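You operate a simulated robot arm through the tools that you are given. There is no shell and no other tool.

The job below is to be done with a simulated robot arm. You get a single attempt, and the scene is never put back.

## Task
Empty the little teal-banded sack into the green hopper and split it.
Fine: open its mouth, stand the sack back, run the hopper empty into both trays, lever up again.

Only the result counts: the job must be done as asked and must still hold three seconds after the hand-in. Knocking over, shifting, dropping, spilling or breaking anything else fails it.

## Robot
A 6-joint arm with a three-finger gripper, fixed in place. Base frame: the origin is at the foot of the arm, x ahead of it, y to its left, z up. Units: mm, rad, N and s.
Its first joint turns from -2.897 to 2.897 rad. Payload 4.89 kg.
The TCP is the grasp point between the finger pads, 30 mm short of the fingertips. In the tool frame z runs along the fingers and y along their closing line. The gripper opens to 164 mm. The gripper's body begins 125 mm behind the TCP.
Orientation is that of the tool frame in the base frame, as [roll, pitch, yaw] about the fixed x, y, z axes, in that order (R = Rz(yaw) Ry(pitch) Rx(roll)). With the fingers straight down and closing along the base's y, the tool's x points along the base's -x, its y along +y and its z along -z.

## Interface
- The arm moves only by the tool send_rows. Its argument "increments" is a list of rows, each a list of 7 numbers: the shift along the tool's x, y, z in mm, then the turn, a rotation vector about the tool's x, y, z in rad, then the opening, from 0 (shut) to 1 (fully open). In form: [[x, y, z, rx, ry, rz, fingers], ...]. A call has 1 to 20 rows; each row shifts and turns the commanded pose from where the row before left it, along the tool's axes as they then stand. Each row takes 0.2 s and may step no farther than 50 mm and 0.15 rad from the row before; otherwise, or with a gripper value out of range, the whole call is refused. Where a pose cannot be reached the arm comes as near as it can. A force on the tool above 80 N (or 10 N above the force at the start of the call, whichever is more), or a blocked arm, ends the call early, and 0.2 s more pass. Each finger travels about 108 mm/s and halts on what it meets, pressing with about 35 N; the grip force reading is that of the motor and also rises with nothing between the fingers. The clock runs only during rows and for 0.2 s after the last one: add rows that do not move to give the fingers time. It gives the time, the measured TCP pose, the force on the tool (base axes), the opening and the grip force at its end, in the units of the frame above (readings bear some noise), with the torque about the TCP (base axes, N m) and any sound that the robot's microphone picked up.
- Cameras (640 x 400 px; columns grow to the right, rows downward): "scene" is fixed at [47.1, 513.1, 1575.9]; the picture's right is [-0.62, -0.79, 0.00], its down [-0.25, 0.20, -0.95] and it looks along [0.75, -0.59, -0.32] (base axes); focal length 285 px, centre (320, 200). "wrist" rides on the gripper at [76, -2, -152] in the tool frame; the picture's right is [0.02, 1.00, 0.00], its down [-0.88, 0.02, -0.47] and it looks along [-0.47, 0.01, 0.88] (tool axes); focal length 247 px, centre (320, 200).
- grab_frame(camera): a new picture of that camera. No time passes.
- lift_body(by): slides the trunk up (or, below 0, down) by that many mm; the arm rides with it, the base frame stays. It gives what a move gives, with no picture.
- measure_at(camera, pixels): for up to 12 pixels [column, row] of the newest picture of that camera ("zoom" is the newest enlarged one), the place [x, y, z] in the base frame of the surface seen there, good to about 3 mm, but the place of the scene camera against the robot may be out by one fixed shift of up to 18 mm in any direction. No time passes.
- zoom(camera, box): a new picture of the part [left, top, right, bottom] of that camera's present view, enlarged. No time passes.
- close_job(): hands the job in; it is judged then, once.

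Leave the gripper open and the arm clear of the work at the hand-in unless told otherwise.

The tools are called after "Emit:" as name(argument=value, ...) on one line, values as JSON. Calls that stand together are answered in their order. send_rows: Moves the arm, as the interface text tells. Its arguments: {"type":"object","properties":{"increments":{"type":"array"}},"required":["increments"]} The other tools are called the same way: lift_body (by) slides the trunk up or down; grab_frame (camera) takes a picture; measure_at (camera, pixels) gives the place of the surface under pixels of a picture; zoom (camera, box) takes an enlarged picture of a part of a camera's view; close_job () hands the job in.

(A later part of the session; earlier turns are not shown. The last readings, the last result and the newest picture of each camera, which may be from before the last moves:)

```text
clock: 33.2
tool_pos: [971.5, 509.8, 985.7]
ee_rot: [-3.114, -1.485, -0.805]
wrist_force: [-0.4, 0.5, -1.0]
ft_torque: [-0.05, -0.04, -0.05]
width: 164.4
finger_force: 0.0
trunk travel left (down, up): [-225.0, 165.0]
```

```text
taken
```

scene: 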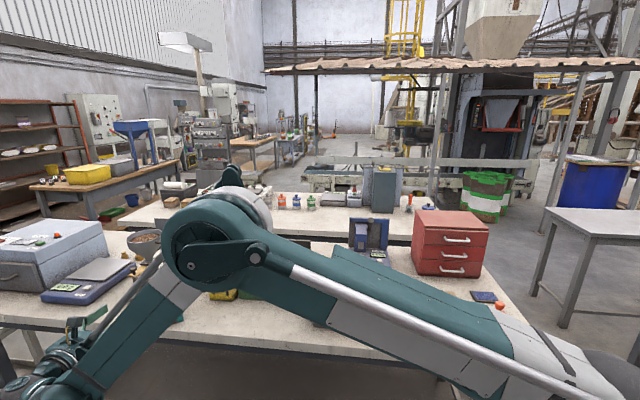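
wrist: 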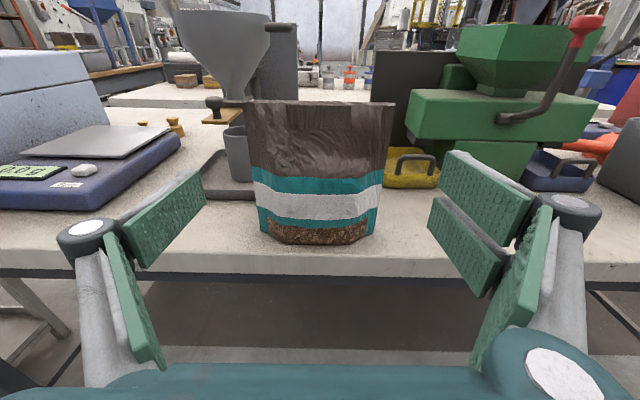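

Centred: the sack spans columns 250–393 about 322, and the finger midline is about 320. I'll advance until the fingertips come near the sack's edges and check clearance.

Emit:
send_rows(increments=[[2.2, 0, 25.2, 0, 0, 0, 1], [2.2, 0, 25.2, 0, 0, 0, 1], [2.2, 0, 25.2, 0, 0, 0, 1], [0, 0, 0, 0, 0, 0, 1]])

Emit:
grab_frame(camera="wrist")

Emit:
zoom(camera="wrist", box=[180, 90, 460, 270])

```text
clock: 34.2
tool_pos: [1025.6, 456.7, 986.4]
ee_rot: [-3.113, -1.485, -0.805]
wrist_force: [-0.1, 0.3, -0.3]
ft_torque: [-0.03, 0.0, 0.0]
width: 163.7
finger_force: 0.1
trunk travel left (down, up): [-225.0, 165.0]
```

```text
taken
```

wrist: 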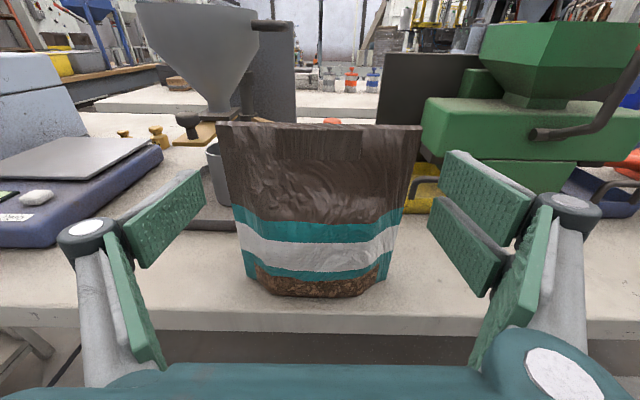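

```text
2.22 times, centred on (320, 180) of wrist
```

zoom: 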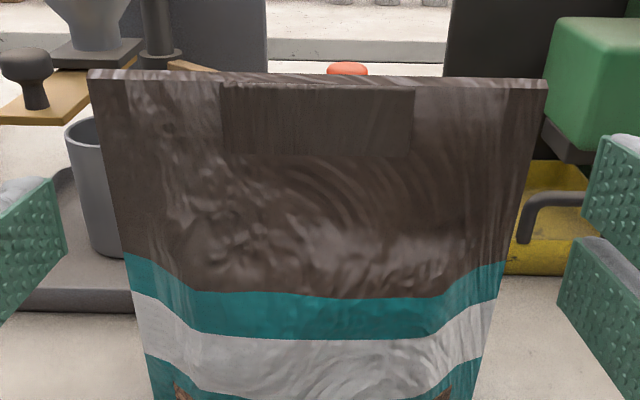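

The gaps on both sides are even. I'll advance the last 40 mm so the pads straddle the side edges.

Emit:
send_rows(increments=[[1.7, 0, 20, 0, 0, 0, 1], [1.7, 0, 20, 0, 0, 0, 1], [0, 0, 0, 0, 0, 0, 1]])

Emit:
grab_frame(camera="wrist")

```text
clock: 35.0
tool_pos: [1055.1, 428.3, 985.6]
ee_rot: [-3.111, -1.486, -0.807]
wrist_force: [0.2, -0.3, 0.5]
ft_torque: [-0.02, 0.04, 0.03]
width: 163.9
finger_force: 0.1
trunk travel left (down, up): [-225.0, 165.0]
```

```text
taken
```

wrist: 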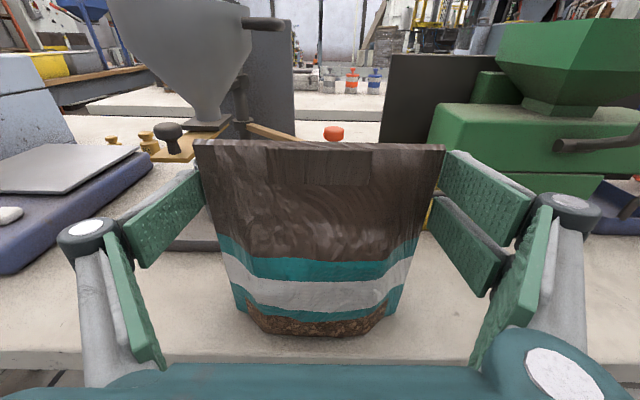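

Pads straddle the edges with no contact force. I'll begin closing in small steps and watch the mouth.

Emit:
send_rows(increments=[[0, 0, 0, 0, 0, 0, 0.93], [0, 0, 0, 0, 0, 0, 0.9], [0, 0, 0, 0, 0, 0, 0.87], [0, 0, 0, 0, 0, 0, 0.87]])

Emit:
grab_frame(camera="wrist")

```text
clock: 36.0
tool_pos: [1054.2, 428.7, 987.2]
ee_rot: [-3.11, -1.485, -0.806]
wrist_force: [2.5, 1.5, 3.8]
ft_torque: [-0.04, -0.09, 0.03]
width: 155.1
finger_force: 35.3
trunk travel left (down, up): [-225.0, 165.0]
```

```text
taken
```

wrist: 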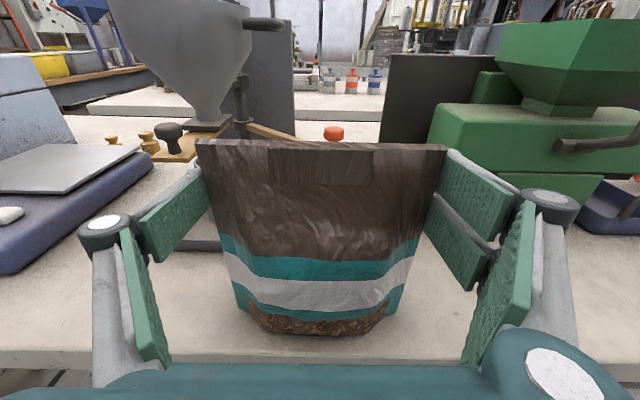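

The fingers halted at 155 mm with 35 N; the mouth looks unchanged so far. I'll hold and command further closing for a second, then zoom on the mouth.

Emit:
send_rows(increments=[[0, 0, 0, 0, 0, 0, 0.8], [0, 0, 0, 0, 0, 0, 0.7], [0, 0, 0, 0, 0, 0, 0.6], [0, 0, 0, 0, 0, 0, 0.6], [0, 0, 0, 0, 0, 0, 0.6]])

Emit:
zoom(camera="wrist", box=[180, 120, 460, 220])

Emit:
zoom(camera="scene", box=[100, 240, 240, 340])

```text
clock: 37.2
tool_pos: [1053.3, 429.6, 985.7]
ee_rot: [-3.11, -1.486, -0.807]
wrist_force: [2.4, 2.1, 4.9]
ft_torque: [-0.11, -0.01, 0.07]
width: 154.9
finger_force: 35.1
trunk travel left (down, up): [-225.0, 165.0]
```

```text
2.29 times, centred on (320, 170) of wrist
```

zoom: 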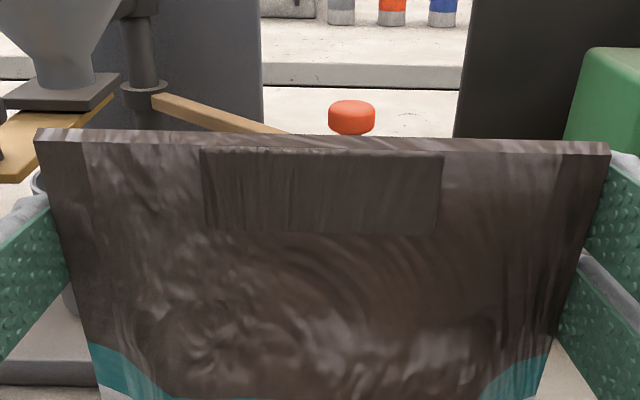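

```text
4.00 times, centred on (170, 290) of scene
```

zoom: 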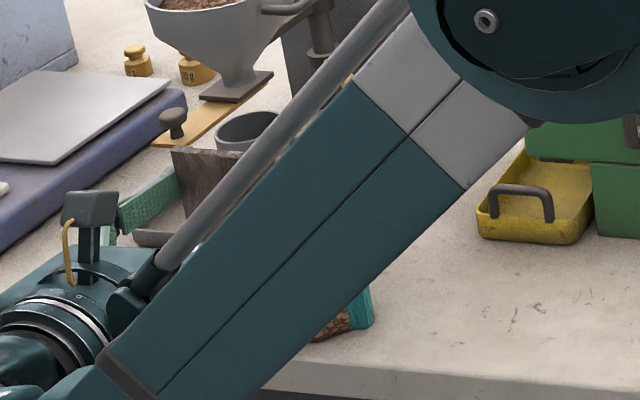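

The sack is stiff across its width; edge squeezing does nothing. There's a small rectangular patch at the top centre of the front face. I'll open, back off and inspect the top and the patch closely before deciding.

Emit:
send_rows(increments=[[0, 0, 0, 0, 0, 0, 1], [0, 0, 0, 0, 0, 0, 1], [0, 0, 0, 0, 0, 0, 1], [-2.2, 0, -25, 0, 0, 0, 1], [-3.5, 0, -40, 0, 0, 0, 1], [-3.5, 0, -40, 0, 0, 0, 1], [45, 0, -4, 0, 0, 0, 1], [45, 0, -4, 0, 0, 0, 1], [0, 0, 0, 0, 0, 0, 1]])

Emit:
grab_frame(camera="wrist")

Emit:
zoom(camera="wrist", box=[240, 180, 400, 260])

```text
clock: 39.2
tool_pos: [977.5, 503.2, 1074.4]
ee_rot: [-3.107, -1.486, -0.811]
wrist_force: [0.0, -0.7, -0.7]
ft_torque: [0.07, 0.09, 0.05]
width: 164.0
finger_force: 0.1
trunk travel left (down, up): [-225.0, 165.0]
```

```text
taken
```

wrist: 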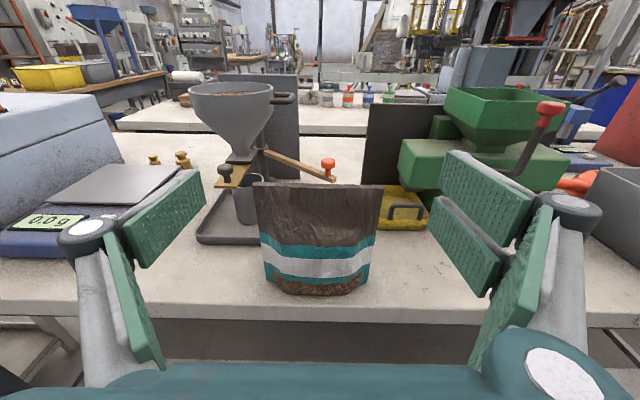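

```text
4.00 times, centred on (320, 220) of wrist
```

zoom: 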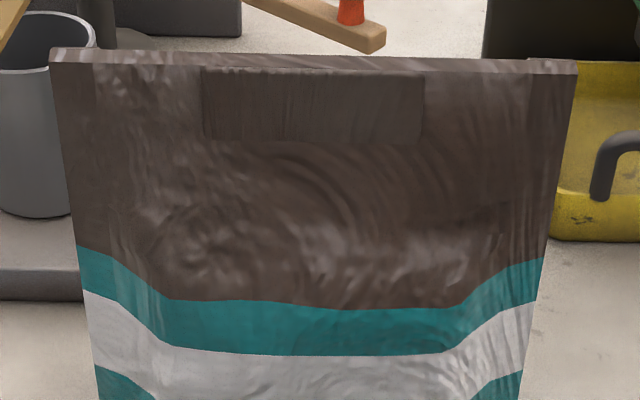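

I'll rise, pitch the tool to 60° down and look straight down onto the sack's top.

Emit:
send_rows(increments=[[40, 0, -3.5, 0, 0, 0, 1], [40, 0, -3.5, 0, 0, 0, 1], [0, 0, 0, 0, -0.137, 0, 1], [0, 0, 0, 0, -0.137, 0, 1], [0, 0, 0, 0, -0.137, 0, 1], [0, 0, 0, 0, -0.137, 0, 1], [0, 0, 0, 0, -0.137, 0, 1], [0, 0, 0, 0, -0.137, 0, 1], [0, 0, 0, 0, -0.137, 0, 1], [29.7, 0, 17.2, 0, 0, 0, 1], [29.7, 0, 17.2, 0, 0, 0, 1], [29.7, 0, 17.2, 0, 0, 0, 1], [0, 0, 0, 0, 0, 0, 1]])

Emit:
grab_frame(camera="wrist")

Emit:
zoom(camera="wrist", box=[210, 120, 430, 270])

```text
clock: 42.0
tool_pos: [1052.2, 430.0, 1155.5]
ee_rot: [-3.138, -0.525, -0.778]
wrist_force: [0.2, 0.0, -0.2]
ft_torque: [0.06, 0.04, 0.0]
width: 164.0
finger_force: 0.1
trunk travel left (down, up): [-225.0, 165.0]
```

```text
taken
```

wrist: 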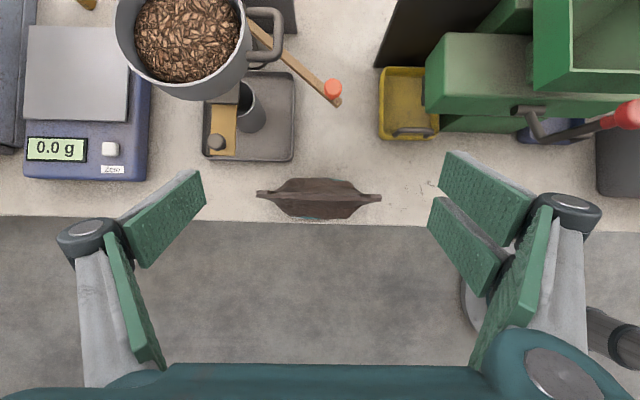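

```text
2.67 times, centred on (320, 195) of wrist
```

zoom: 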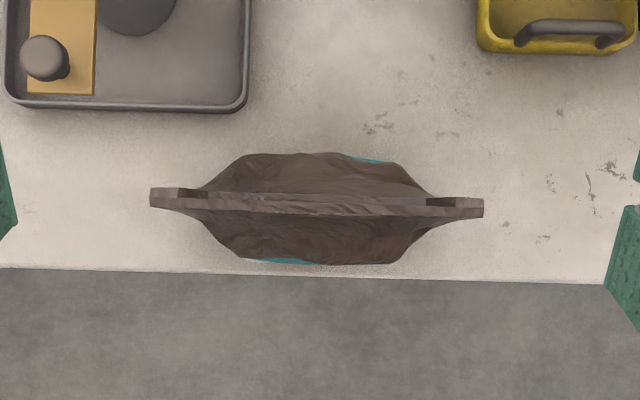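

Emit:
zoom(camera="wrist", box=[250, 170, 390, 225])

Emit:
measure_at(camera="zoom", pixels=[[45, 105], [100, 95], [150, 120], [300, 105], [300, 125], [300, 135], [300, 90], [450, 115], [560, 120], [580, 140], [300, 160], [300, 70]])

```text
4.57 times, centred on (320, 198) of wrist
```

zoom: 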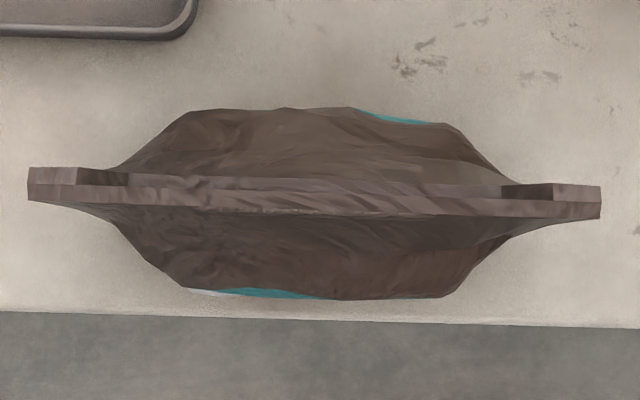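

```text
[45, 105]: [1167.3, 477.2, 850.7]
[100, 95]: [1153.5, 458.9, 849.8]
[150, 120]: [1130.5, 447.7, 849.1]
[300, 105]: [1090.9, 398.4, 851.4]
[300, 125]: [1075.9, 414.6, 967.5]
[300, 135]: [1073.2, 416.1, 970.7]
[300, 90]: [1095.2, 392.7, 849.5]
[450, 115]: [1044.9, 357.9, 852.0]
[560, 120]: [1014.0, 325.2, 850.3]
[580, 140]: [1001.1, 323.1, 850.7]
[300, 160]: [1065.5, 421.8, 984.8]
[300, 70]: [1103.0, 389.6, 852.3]
```

Emit:
measure_at(camera="zoom", pixels=[[55, 178], [55, 194], [105, 180], [105, 192], [300, 182], [300, 197], [300, 214], [525, 192], [525, 207], [575, 192], [575, 210], [400, 195]])

Emit:
zoom(camera="wrist", box=[350, 185, 390, 225])

Emit:
zoom(camera="wrist", box=[250, 180, 300, 220])

```text
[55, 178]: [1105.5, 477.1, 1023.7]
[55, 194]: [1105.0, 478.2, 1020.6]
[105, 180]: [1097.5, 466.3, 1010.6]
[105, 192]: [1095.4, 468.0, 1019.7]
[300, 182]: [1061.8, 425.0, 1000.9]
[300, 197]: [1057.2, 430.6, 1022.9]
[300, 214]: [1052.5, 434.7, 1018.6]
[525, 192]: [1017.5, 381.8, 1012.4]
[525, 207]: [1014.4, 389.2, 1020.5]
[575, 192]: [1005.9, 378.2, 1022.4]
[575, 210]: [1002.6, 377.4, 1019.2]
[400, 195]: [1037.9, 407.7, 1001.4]
```

```text
10.00 times, centred on (370, 205) of wrist
```

zoom: 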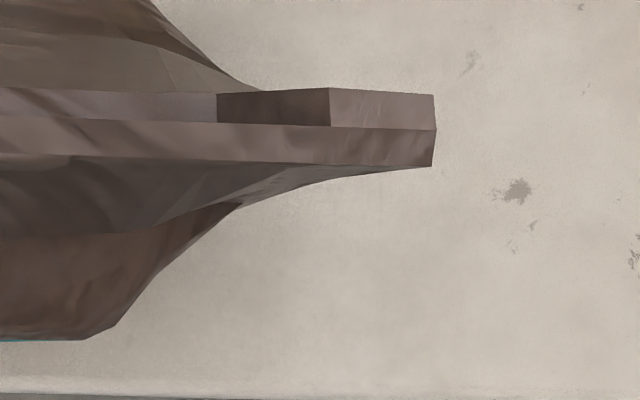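

```text
10.00 times, centred on (275, 200) of wrist
```

zoom: 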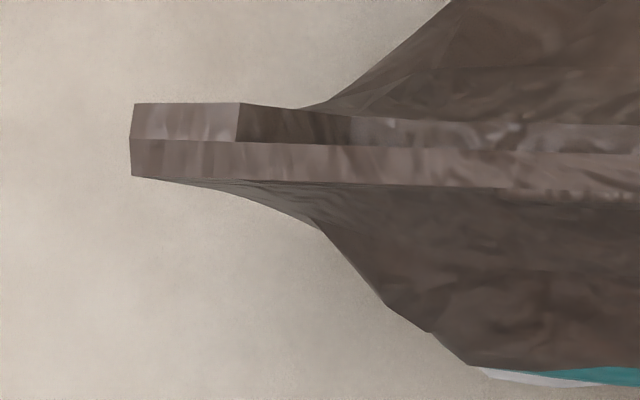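

From above: the front wall of the mouth stands up to z 1021, while the back wall is cut down to about 1001 over the middle 125 mm. So the front lip can be pinched by itself, and it carries a grip patch. I'll look at the back side too, pitching the tool straight down and a bit beyond the sack.

Emit:
send_rows(increments=[[20, 0, -34, 0, 0, 0, 1], [20, 0, -34, 0, 0, 0, 1], [0, 0, 0, 0, -0.13, 0, 1], [0, 0, 0, 0, -0.13, 0, 1], [0, 0, 0, 0, -0.13, 0, 1], [0, 0, 0, 0, -0.13, 0, 1], [40, 0, 0, 0, 0, 0, 1], [40, 0, 0, 0, 0, 0, 1], [0, 0, 0, 0, 0, 0, 1]])

Emit:
grab_frame(camera="wrist")

Emit:
zoom(camera="wrist", box=[220, 180, 420, 320])

```text
clock: 44.0
tool_pos: [1109.7, 373.5, 1236.2]
ee_rot: [-3.14, -0.006, -0.777]
wrist_force: [0.1, -0.8, -0.1]
ft_torque: [0.13, 0.16, 0.01]
width: 164.0
finger_force: 0.1
trunk travel left (down, up): [-225.0, 165.0]
```

```text
taken
```

wrist: 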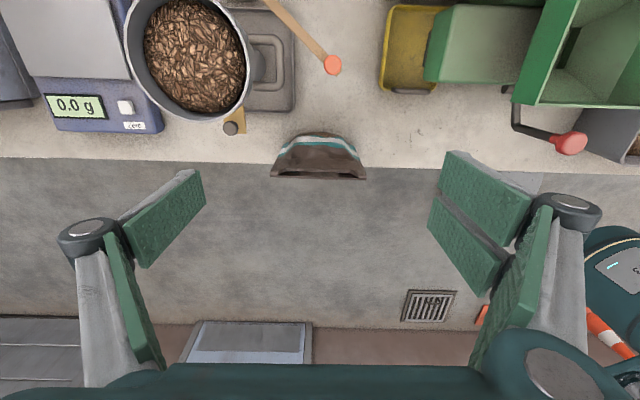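

```text
2.86 times, centred on (320, 250) of wrist
```

zoom: 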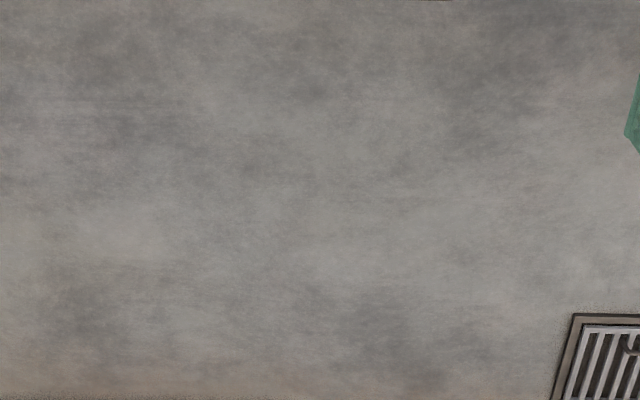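

Tool-down at r=1171 and z 1236 is reachable. Zoom on the sack's back at (318,160).

Emit:
zoom(camera="wrist", box=[262, 122, 378, 190])

Emit:
measure_at(camera="zoom", pixels=[[320, 290], [320, 305], [320, 275], [320, 240], [100, 290], [540, 300], [80, 300], [560, 310], [320, 200], [200, 290], [450, 295], [320, 315]])

```text
5.52 times, centred on (320, 156) of wrist
```

zoom: 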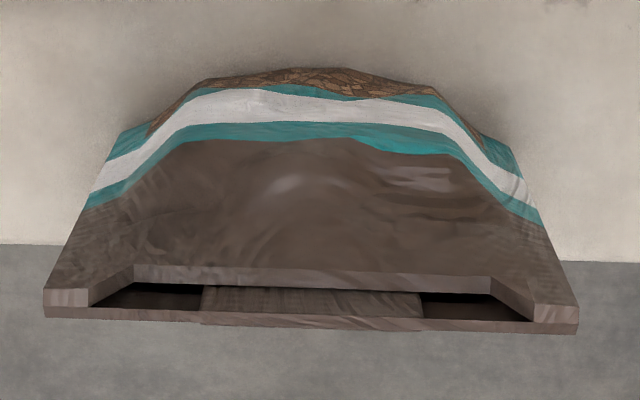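

```text
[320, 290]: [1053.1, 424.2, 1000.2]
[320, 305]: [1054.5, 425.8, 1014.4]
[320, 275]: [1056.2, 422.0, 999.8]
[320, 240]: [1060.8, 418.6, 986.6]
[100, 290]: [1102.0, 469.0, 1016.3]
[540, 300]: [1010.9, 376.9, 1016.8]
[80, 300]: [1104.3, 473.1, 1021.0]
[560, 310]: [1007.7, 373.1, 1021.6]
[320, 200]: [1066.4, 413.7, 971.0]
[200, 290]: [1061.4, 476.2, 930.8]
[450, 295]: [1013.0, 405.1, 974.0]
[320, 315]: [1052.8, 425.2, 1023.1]
```

This reveals a lot. The mouth is a narrow slot, the back wall is notched, and the front lip carries a thick 63 mm pull tab reachable from both faces. So opening the mouth means pinching this tab and pulling the front lip forward. I'll turn the gripper so it closes front-to-back (y along N), narrow the opening to about 62 mm, and centre above the tab at a safe height.

Emit:
send_rows(increments=[[0, 0, 0, 0, 0, 0.1425, 0.38], [0, 0, 0, 0, 0, 0.1425, 0.38], [0, 0, 0, 0, 0, 0.1425, 0.38], [0, 0, 0, 0, 0, 0.1425, 0.38], [0, 0, 0, 0, 0, 0.1425, 0.38], [0, 0, 0, 0, 0, 0.1425, 0.38], [0, 0, 0, 0, 0, 0.1425, 0.38], [0, 0, 0, 0, 0, 0.1425, 0.38], [0, 0, 0, 0, 0, 0.1425, 0.38], [0, 0, 0, 0, 0, 0.1425, 0.38], [0, 0, 0, 0, 0, 0.1425, 0.38], [0, 40, 0, 0, 0, 0, 0.38], [0, 40, 0, 0, 0, 0, 0.38], [0, 0, 0, 0, 0, 0, 0.38]])

Emit:
grab_frame(camera="wrist")

Emit:
grab_frame(camera="scene")

```text
clock: 47.0
tool_pos: [1051.0, 431.3, 1234.7]
ee_rot: [-3.135, 0.003, -2.342]
wrist_force: [-1.6, 0.9, 0.8]
ft_torque: [-0.2, -0.21, 0.02]
width: 62.4
finger_force: 0.1
trunk travel left (down, up): [-225.0, 165.0]
```

```text
taken
```

wrist: 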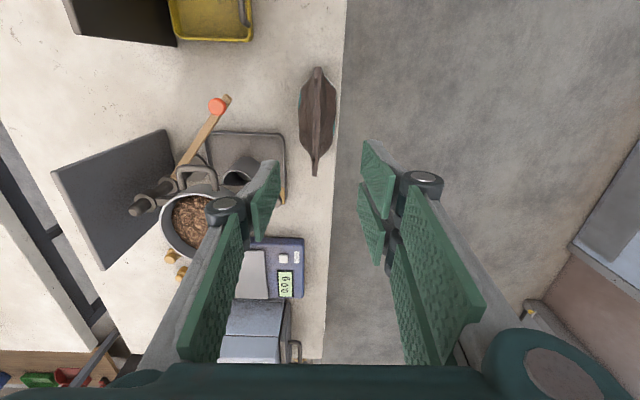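

```text
taken
```

scene: 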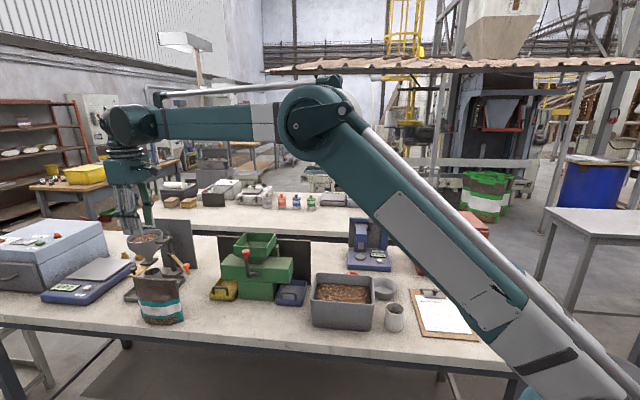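

Centred over the sack. Lower to z about 1090 and check alignment.

Emit:
send_rows(increments=[[0, -2, 48, 0, 0, 0, 0.38], [0, 0, 48, 0, 0, 0, 0.38], [0, 0, 48, 0, 0, 0, 0.38], [0, 0, 0, 0, 0, 0, 0.38]])

Emit:
grab_frame(camera="wrist")

Emit:
zoom(camera="wrist", box=[240, 60, 400, 240])

```text
clock: 48.0
tool_pos: [1054.5, 429.1, 1090.4]
ee_rot: [-3.137, 0.002, -2.343]
wrist_force: [1.0, 0.2, -0.3]
ft_torque: [-0.04, 0.1, -0.02]
width: 62.2
finger_force: 0.0
trunk travel left (down, up): [-225.0, 165.0]
```

```text
taken
```

wrist: 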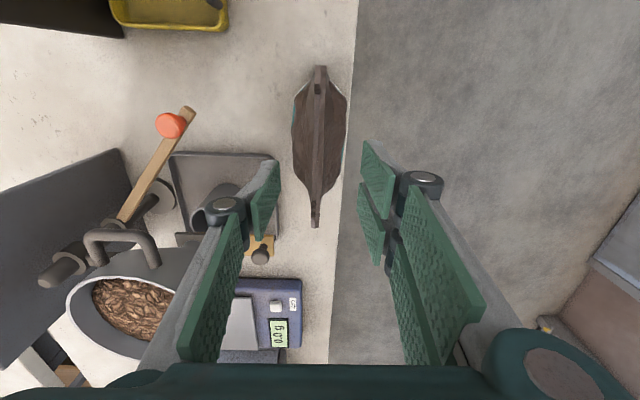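

```text
2.22 times, centred on (320, 150) of wrist
```

zoom: 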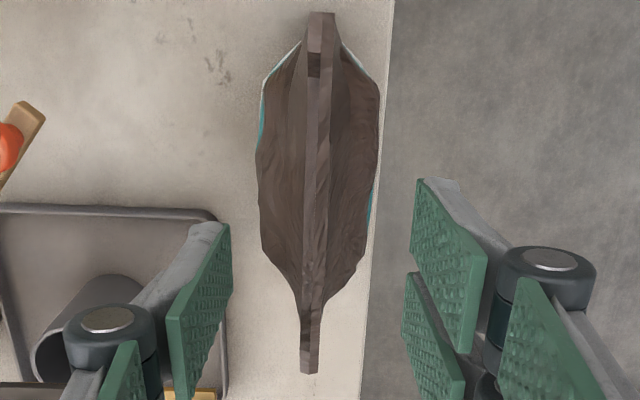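

Check the neighbours at the back (funnel rim, handle, stand, cup) against the gripper's volume.

Emit:
measure_at(camera="wrist", pixels=[[75, 300], [165, 287], [130, 240], [110, 225], [60, 275], [205, 205], [262, 255], [172, 125], [318, 75], [317, 120], [316, 160], [315, 215]])

```text
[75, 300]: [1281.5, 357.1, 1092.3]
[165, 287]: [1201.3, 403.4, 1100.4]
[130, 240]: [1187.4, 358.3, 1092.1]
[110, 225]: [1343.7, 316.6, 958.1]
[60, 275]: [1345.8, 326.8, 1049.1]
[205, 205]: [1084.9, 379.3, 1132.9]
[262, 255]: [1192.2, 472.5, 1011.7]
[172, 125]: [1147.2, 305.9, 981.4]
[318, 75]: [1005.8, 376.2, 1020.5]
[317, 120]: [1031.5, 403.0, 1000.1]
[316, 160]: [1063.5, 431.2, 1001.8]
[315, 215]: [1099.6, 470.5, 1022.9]
```

All clear (the nearest funnel part is over 125 mm behind). Lower to z 1036, with the fingertips just above the notched back wall.

Emit:
send_rows(increments=[[0, 0, 30, 0, 0, 0, 0.38], [0, 0, 24, 0, 0, 0, 0.38], [0, 0, 0, 0, 0, 0, 0.38]])

Emit:
grab_frame(camera="wrist")

Emit:
zoom(camera="wrist", box=[240, 60, 400, 300])

```text
clock: 48.8
tool_pos: [1054.6, 428.4, 1036.8]
ee_rot: [-3.138, 0.0, -2.342]
wrist_force: [-0.4, 0.0, -0.1]
ft_torque: [-0.04, 0.05, -0.03]
width: 62.1
finger_force: 0.1
trunk travel left (down, up): [-225.0, 165.0]
```

```text
taken
```

wrist: 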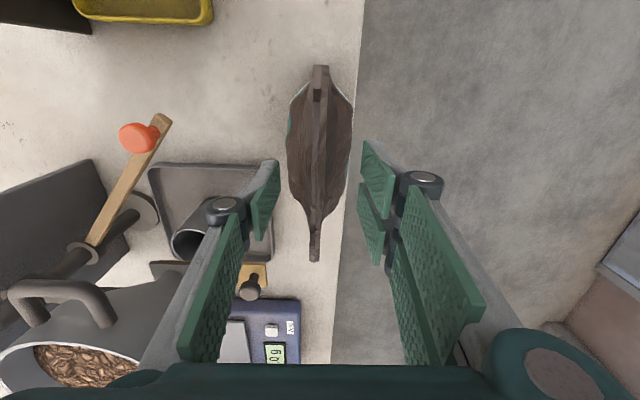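

```text
1.67 times, centred on (320, 180) of wrist
```

zoom: 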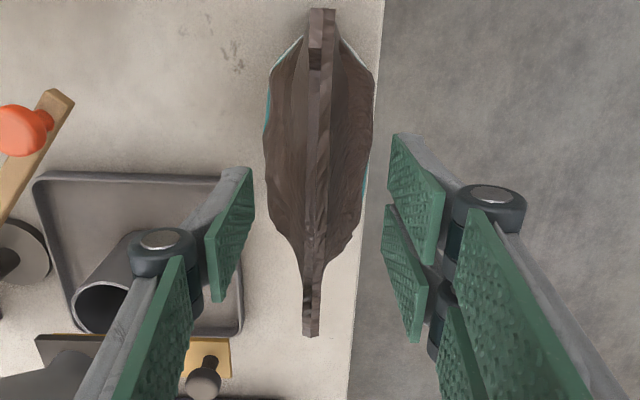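

The fingers straddle the lip. I'll centre by 2 mm and close gently on the tab.

Emit:
send_rows(increments=[[0, 2, 0, 0, 0, 0, 0.3], [0, 0, 0, 0, 0, 0, 0.2], [0, 0, 0, 0, 0, 0, 0.14], [0, 0, 0, 0, 0, 0, 0.1], [0, 0, 0, 0, 0, 0, 0.07], [0, 0, 0, 0, 0, 0, 0.04], [0, 0, 0, 0, 0, 0, 0.02], [0, 0, 0, 0, 0, 0, 0]])

Emit:
grab_frame(camera="wrist")

Emit:
zoom(camera="wrist", box=[240, 60, 400, 300])

```text
clock: 50.6
tool_pos: [1052.0, 429.1, 1037.6]
ee_rot: [-3.136, 0.001, -2.343]
wrist_force: [-0.4, 0.4, 0.2]
ft_torque: [0.04, 0.01, -0.07]
width: 6.0
finger_force: 34.7
trunk travel left (down, up): [-225.0, 165.0]
```

```text
taken
```

wrist: 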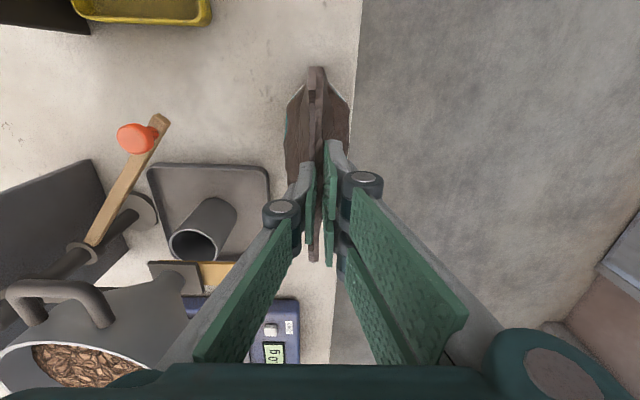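

```text
1.67 times, centred on (320, 180) of wrist
```

zoom: 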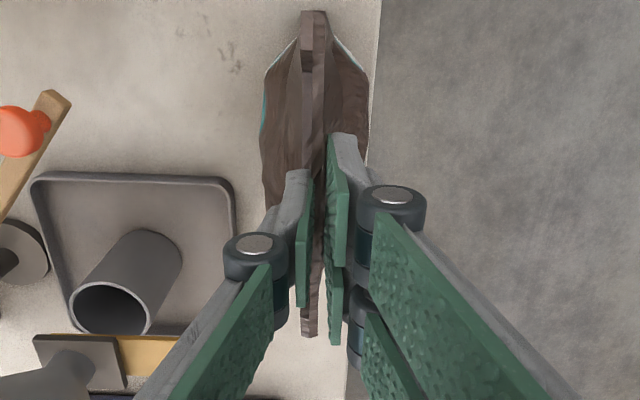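

Pinched at 6.0 mm: the lip/tab is held. Now pull it forward gently, 3 mm per row for 12 mm, and watch force and picture.

Emit:
send_rows(increments=[[0, 3, 0, 0, 0, 0, 0], [0, 3, 0, 0, 0, 0, 0], [0, 3, 0, 0, 0, 0, 0], [0, 3, 0, 0, 0, 0, 0]])

Emit:
zoom(camera="wrist", box=[240, 60, 400, 300])

Emit:
zoom(camera="scene", box=[100, 240, 240, 340])

```text
clock: 51.6
tool_pos: [1043.5, 437.7, 1037.5]
ee_rot: [-3.136, 0.003, -2.342]
wrist_force: [3.3, 2.9, 8.2]
ft_torque: [0.24, -0.19, 0.01]
width: 6.0
finger_force: 35.0
trunk travel left (down, up): [-225.0, 165.0]
```

```text
1.67 times, centred on (320, 180) of wrist
```

zoom: 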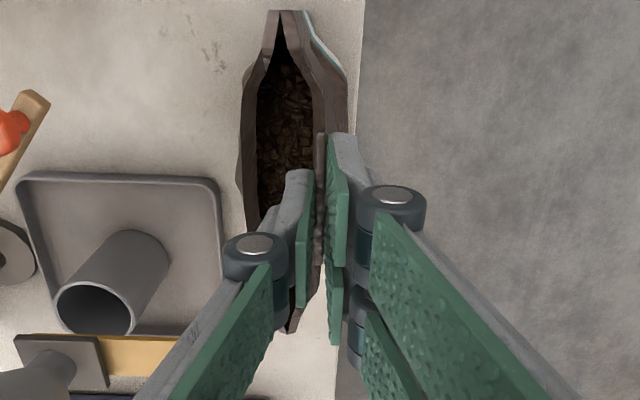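

```text
4.00 times, centred on (170, 290) of scene
```

zoom: 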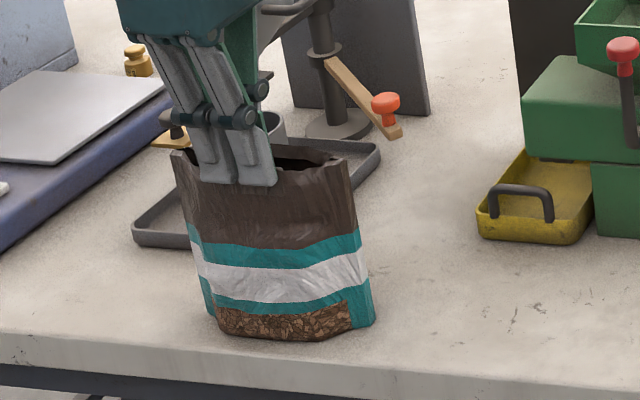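

The mouth is opening — I can see the chips inside — and the sack's base stays put. I'll pull another 6 mm, then check.

Emit:
send_rows(increments=[[0, 2, 0, 0, 0, 0, 0], [0, 2, 0, 0, 0, 0, 0], [0, 2, 0, 0, 0, 0, 0], [0, 0, 0, 0, 0, 0, 0]])

Emit:
zoom(camera="wrist", box=[240, 60, 400, 300])

Emit:
zoom(camera="scene", box=[100, 240, 240, 340])

```text
clock: 52.6
tool_pos: [1040.6, 442.5, 1036.6]
ee_rot: [-3.134, 0.005, -2.343]
wrist_force: [2.0, 0.6, 8.0]
ft_torque: [-0.08, 0.1, 0.02]
width: 6.2
finger_force: 35.1
trunk travel left (down, up): [-225.0, 165.0]
```

```text
1.67 times, centred on (320, 180) of wrist
```

zoom: 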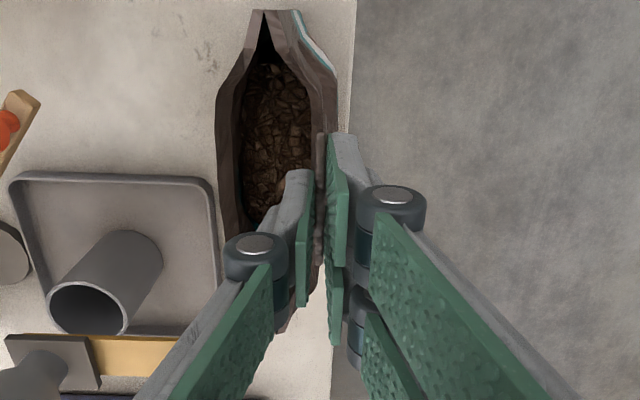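

```text
4.00 times, centred on (170, 290) of scene
```

zoom: 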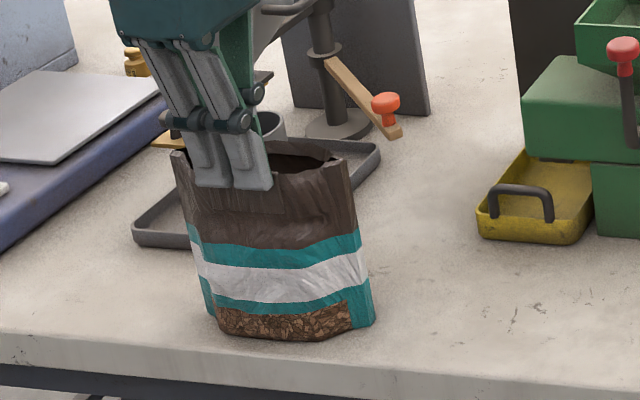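

Base unmoved and forces small; the mouth is about 35–40 mm open. I'll pull 8 mm more to reach its stop.

Emit:
send_rows(increments=[[0, 2, 0, 0, 0, 0, 0], [0, 2, 0, 0, 0, 0, 0], [0, 2, 0, 0, 0, 0, 0], [0, 2, 0, 0, 0, 0, 0], [0, 0, 0, 0, 0, 0, 0]])

Emit:
zoom(camera="wrist", box=[240, 60, 400, 300])

Emit:
zoom(camera="scene", box=[100, 240, 240, 340])

```text
clock: 53.8
tool_pos: [1035.4, 448.6, 1037.7]
ee_rot: [-3.135, 0.003, -2.343]
wrist_force: [0.2, 0.0, 5.8]
ft_torque: [0.0, 0.02, 0.0]
width: 6.1
finger_force: 35.0
trunk travel left (down, up): [-225.0, 165.0]
```

```text
1.67 times, centred on (320, 180) of wrist
```

zoom: 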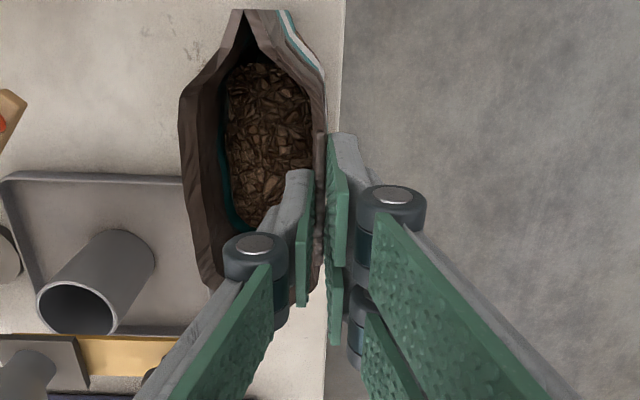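

```text
4.00 times, centred on (170, 290) of scene
```

zoom: 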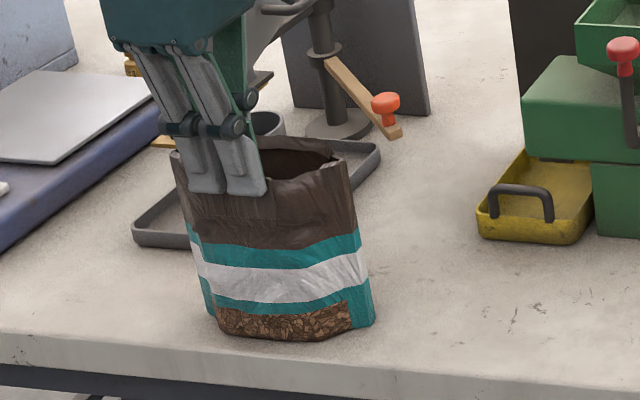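

The mouth is wide open with nearly no force. Release slightly (the inner finger has room) and rise straight up.

Emit:
send_rows(increments=[[0, 0, 0, 0, 0, 0, 0.06], [0, 0, 0, 0, 0, 0, 0.1], [0, 0, 0, 0, 0, 0, 0.13], [0, 0, -15, 0, 0, 0, 0.13], [0, 0, -40, 0, 0, 0, 0.13], [0, 0, -40, 0, 0, 0, 0.13], [0, 0, 0, 0, 0, 0, 0.13]])

Emit:
zoom(camera="wrist", box=[240, 60, 400, 300])

Emit:
zoom(camera="scene", box=[100, 240, 240, 340])

```text
clock: 55.4
tool_pos: [1032.8, 448.3, 1133.7]
ee_rot: [-3.134, 0.004, -2.341]
wrist_force: [-1.5, 0.0, 0.7]
ft_torque: [0.05, -0.15, -0.03]
width: 21.3
finger_force: 0.1
trunk travel left (down, up): [-225.0, 165.0]
```

```text
1.67 times, centred on (320, 180) of wrist
```

zoom: 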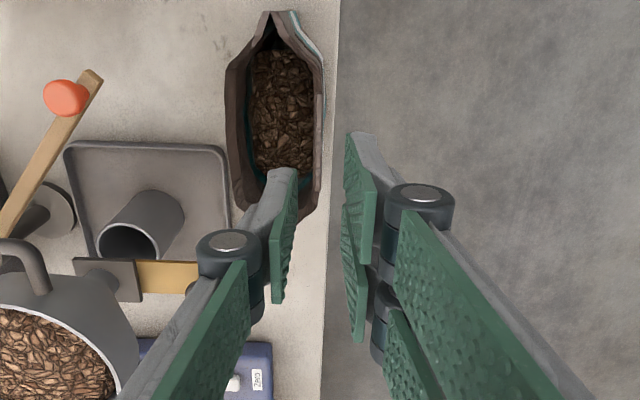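

```text
4.00 times, centred on (170, 290) of scene
```

zoom: 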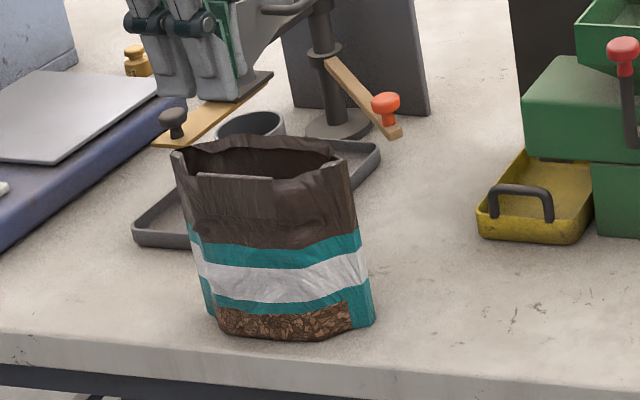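

The mouth stays open by itself. Now I'll re-grip the sack by its side edges, a bit lower (z about 940, nearer the centre of mass), the same way as before. First rise, turn back, and open the fingers.

Emit:
send_rows(increments=[[0, 0, -36, 0, 0, 0, 0.13], [0, 0, -36, 0, 0, 0, 0.13], [0, 0, -36, 0, 0, 0, 0.13], [0, 0, 0, 0, 0, -0.1425, 1], [0, 0, 0, 0, 0, -0.1425, 1], [0, 0, 0, 0, 0, -0.1425, 1], [0, 0, 0, 0, 0, -0.1425, 1], [0, 0, 0, 0, 0, -0.1425, 1], [0, 0, 0, 0, 0, -0.1425, 1], [0, 0, 0, 0, 0, -0.1425, 1], [0, 0, 0, 0, 0, -0.1425, 1], [0, 0, 0, 0, 0, -0.1425, 1], [0, 0, 0, 0, 0, -0.1425, 1], [0, 0, 0, 0, 0, -0.1425, 1], [-48, 0, 0, 0, 0, 0, 1], [-48, 0, 0, 0, 0, 0, 1], [0, 0, 0, 0, 0, 0, 1]])

Emit:
send_rows(increments=[[0, 0, 0, 0, 0.1345, 0, 1], [0, 0, 0, 0, 0.1345, 0, 1], [0, 0, 0, 0, 0.1345, 0, 1], [0, 0, 0, 0, 0.1345, 0, 1], [0, 0, 0, 0, 0.1345, 0, 1], [0, 0, 0, 0, 0.1345, 0, 1], [0, 0, 0, 0, 0.1345, 0, 1], [0, 0, 0, 0, 0.1345, 0, 1], [0, 0, 0, 0, 0.1345, 0, 1], [0, 0, 0, 0, 0.1345, 0, 1], [0, 0, 0, 0, 0.1345, 0, 1], [0, 0, 0, 0, 0, 0, 1]])

Emit:
grab_frame(camera="wrist")

```text
clock: 59.0
tool_pos: [962.2, 516.7, 1241.2]
ee_rot: [-3.138, -0.006, -0.773]
wrist_force: [-1.7, 1.2, -0.3]
ft_torque: [-0.18, -0.23, 0.0]
width: 163.8
finger_force: 0.1
trunk travel left (down, up): [-225.0, 165.0]
```

```text
clock: 61.6
tool_pos: [963.8, 516.5, 1238.2]
ee_rot: [-3.113, -1.487, -0.806]
wrist_force: [0.7, 0.6, 0.9]
ft_torque: [-0.07, -0.02, -0.04]
width: 163.9
finger_force: 0.0
trunk travel left (down, up): [-225.0, 165.0]
```

```text
taken
```

wrist: 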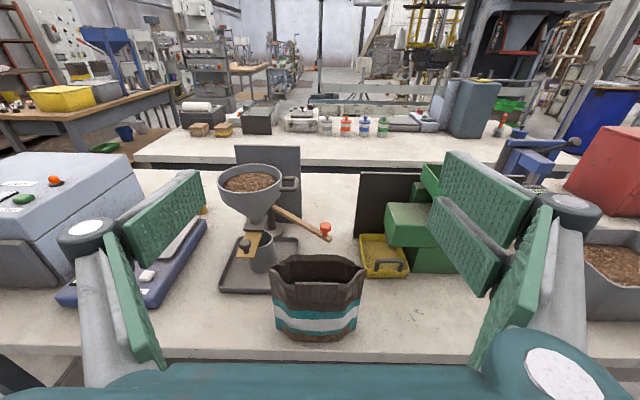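

The pose is back to the earlier front approach, and the sack's mouth is visibly open. I'll measure the sack's edges again, since opening may have changed them.

Emit:
zoom(camera="wrist", box=[250, 245, 390, 350])

Emit:
measure_at(camera="zoom", pixels=[[100, 80], [520, 90], [108, 130], [507, 140], [115, 175], [500, 190], [120, 220], [492, 235], [310, 130], [200, 60], [300, 62], [300, 90]])

```text
3.81 times, centred on (320, 298) of wrist
```

zoom: 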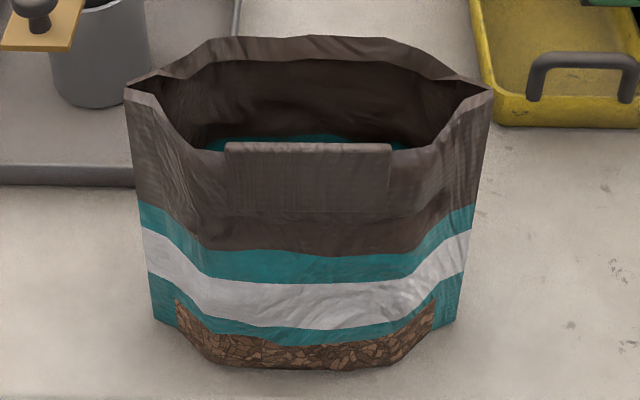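

```text
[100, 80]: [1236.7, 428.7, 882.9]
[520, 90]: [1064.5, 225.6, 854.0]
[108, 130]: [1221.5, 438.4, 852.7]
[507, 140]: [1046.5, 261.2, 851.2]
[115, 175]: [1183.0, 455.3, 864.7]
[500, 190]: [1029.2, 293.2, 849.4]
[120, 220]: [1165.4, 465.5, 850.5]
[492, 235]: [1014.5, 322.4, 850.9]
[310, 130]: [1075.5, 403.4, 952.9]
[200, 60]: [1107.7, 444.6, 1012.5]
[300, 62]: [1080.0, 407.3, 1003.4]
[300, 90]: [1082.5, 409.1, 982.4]
```

Emit:
measure_at(camera="zoom", pixels=[[130, 95], [485, 97], [134, 140], [478, 150], [142, 195], [470, 205], [150, 250], [462, 260], [310, 147], [310, 55], [310, 138], [310, 235]])

```text
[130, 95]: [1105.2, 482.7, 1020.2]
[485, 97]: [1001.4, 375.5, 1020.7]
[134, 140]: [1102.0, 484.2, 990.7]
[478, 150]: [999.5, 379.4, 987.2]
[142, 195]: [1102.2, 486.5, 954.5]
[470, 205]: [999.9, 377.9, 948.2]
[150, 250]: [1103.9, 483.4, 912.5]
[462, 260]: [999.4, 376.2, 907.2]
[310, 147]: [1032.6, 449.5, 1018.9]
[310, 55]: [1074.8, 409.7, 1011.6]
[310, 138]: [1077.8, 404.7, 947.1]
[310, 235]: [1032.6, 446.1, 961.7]
```

The sack hasn't moved (centre (1051.5,431)). I'll lower in front of it to z 940, 122 mm clear.

Emit:
send_rows(increments=[[-42.4, 0, 3.7, 0, 0, 0, 1], [-42.4, 0, 3.7, 0, 0, 0, 1], [-42.4, 0, 3.7, 0, 0, 0, 1], [-42.4, 0, 3.7, 0, 0, 0, 1], [-42.4, 0, 3.7, 0, 0, 0, 1], [-42.4, 0, 3.7, 0, 0, 0, 1], [-42.4, 0, 3.7, 0, 0, 0, 1], [0, 0, 0, 0, 0, 0, 1]])

Emit:
grab_frame(camera="wrist")

Emit:
grab_frame(camera="scene")

```text
clock: 63.4
tool_pos: [965.5, 515.7, 941.4]
ee_rot: [-3.113, -1.488, -0.805]
wrist_force: [-0.6, -0.5, -0.6]
ft_torque: [-0.06, -0.05, -0.05]
width: 163.9
finger_force: 0.1
trunk travel left (down, up): [-225.0, 165.0]
```

```text
taken
```

wrist: 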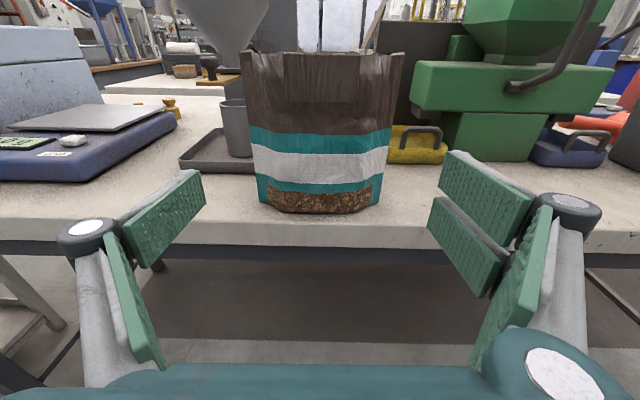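

```text
taken
```

scene: 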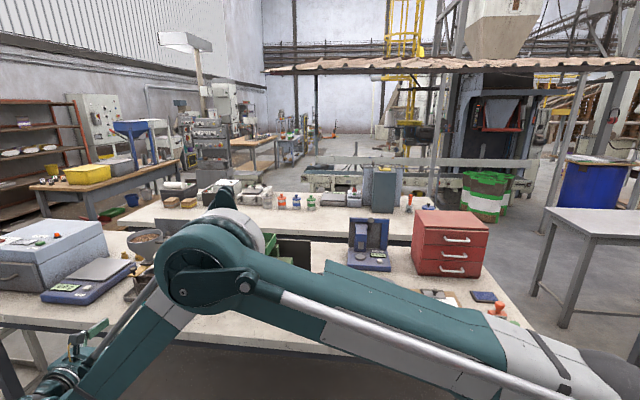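

Aligned. I'll advance 126 mm so the pads straddle the sack's edges.

Emit:
send_rows(increments=[[2.1, 0, 25.1, 0, 0, 0, 1], [2.1, 0, 25.1, 0, 0, 0, 1], [2.1, 0, 25.1, 0, 0, 0, 1], [2.1, 0, 25.1, 0, 0, 0, 1], [2.1, 0, 25.1, 0, 0, 0, 1], [0, 0, 0, 0, 0, 0, 1]])

Emit:
grab_frame(camera="wrist")

```text
clock: 64.8
tool_pos: [1054.6, 426.6, 941.5]
ee_rot: [-3.111, -1.488, -0.804]
wrist_force: [-0.7, -1.8, -0.1]
ft_torque: [0.04, 0.0, 0.01]
width: 164.1
finger_force: 0.1
trunk travel left (down, up): [-225.0, 165.0]
```

```text
taken
```

wrist: 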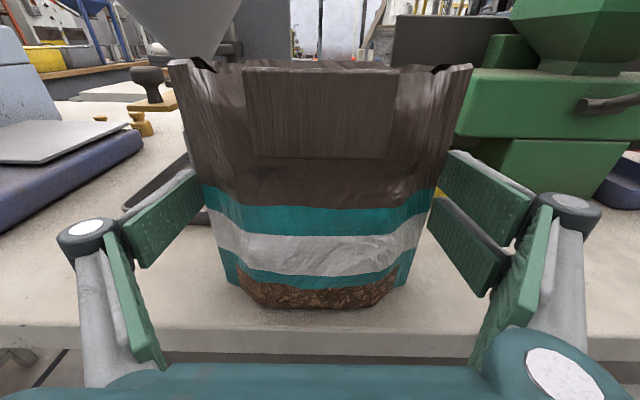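

No contact; the pads are in place. Close on the edges.

Emit:
send_rows(increments=[[0, 0, 0, 0, 0, 0, 0.93], [0, 0, 0, 0, 0, 0, 0.9], [0, 0, 0, 0, 0, 0, 0.87], [0, 0, 0, 0, 0, 0, 0.8], [0, 0, 0, 0, 0, 0, 0.7], [0, 0, 0, 0, 0, 0, 0.7]])

Emit:
grab_frame(camera="wrist")

```text
clock: 66.2
tool_pos: [1055.7, 426.7, 941.0]
ee_rot: [-3.11, -1.487, -0.807]
wrist_force: [3.2, 1.3, 3.5]
ft_torque: [-0.16, 0.04, 0.03]
width: 154.3
finger_force: 35.4
trunk travel left (down, up): [-225.0, 165.0]
```

```text
taken
```

wrist: 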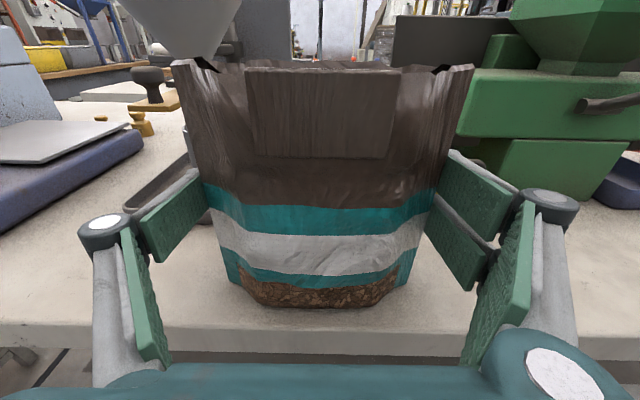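

Gripped at 154 mm. Lift 15 mm and check.

Emit:
send_rows(increments=[[5, 0, -0.4, 0, 0, 0, 0.7], [10, 0, -0.8, 0, 0, 0, 0.7], [0, 0, 0, 0, 0, 0, 0.7]])

Emit:
grab_frame(camera="wrist")

```text
clock: 67.0
tool_pos: [1055.4, 425.8, 956.4]
ee_rot: [-3.113, -1.485, -0.803]
wrist_force: [0.3, -0.6, -4.1]
ft_torque: [0.03, 0.02, 0.03]
width: 154.3
finger_force: 34.8
trunk travel left (down, up): [-225.0, 165.0]
```

```text
taken
```

wrist: 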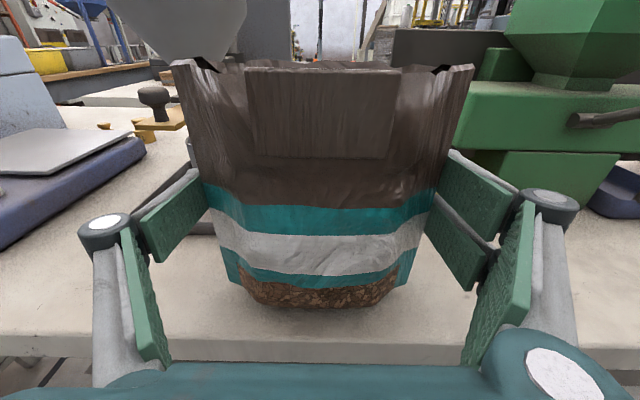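

The sack hangs firmly: 4.1 N, no slip. I'll lift to z about 1216, bottom at about 1125, above everything.

Emit:
send_rows(increments=[[32.4, 0, -2.7, 0, 0, 0, 0.7], [32.4, 0, -2.7, 0, 0, 0, 0.7], [32.4, 0, -2.7, 0, 0, 0, 0.7], [32.4, 0, -2.7, 0, 0, 0, 0.7], [32.4, 0, -2.7, 0, 0, 0, 0.7], [32.4, 0, -2.7, 0, 0, 0, 0.7], [32.4, 0, -2.7, 0, 0, 0, 0.7], [32.4, 0, -2.7, 0, 0, 0, 0.7], [0, 0, 0, 0, 0, 0, 0.7]])

Emit:
grab_frame(camera="wrist")

Emit:
grab_frame(camera="scene")

```text
clock: 69.0
tool_pos: [1054.1, 426.6, 1218.2]
ee_rot: [-3.108, -1.487, -0.81]
wrist_force: [-0.4, -0.6, -4.1]
ft_torque: [0.05, 0.08, 0.11]
width: 154.4
finger_force: 35.1
trunk travel left (down, up): [-225.0, 165.0]
```

```text
taken
```

wrist: 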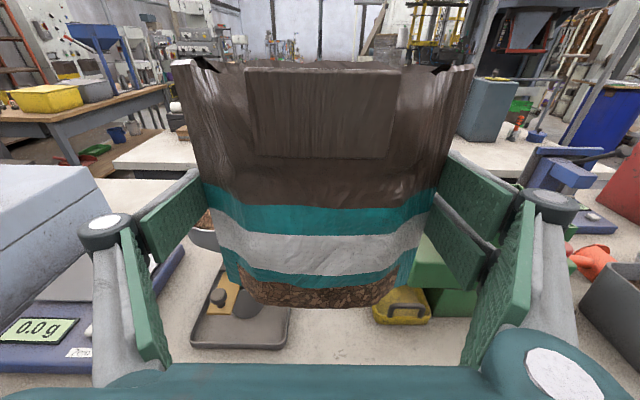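

```text
taken
```

scene: 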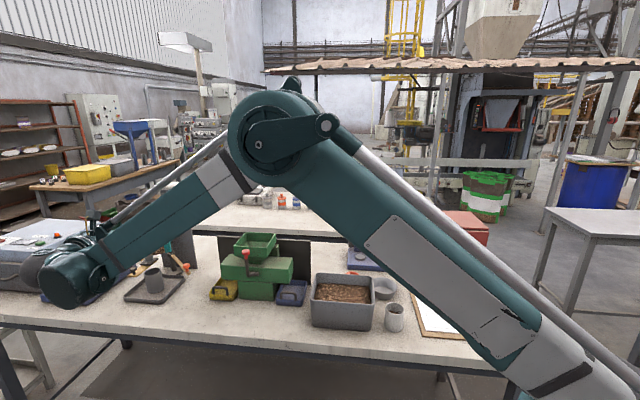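

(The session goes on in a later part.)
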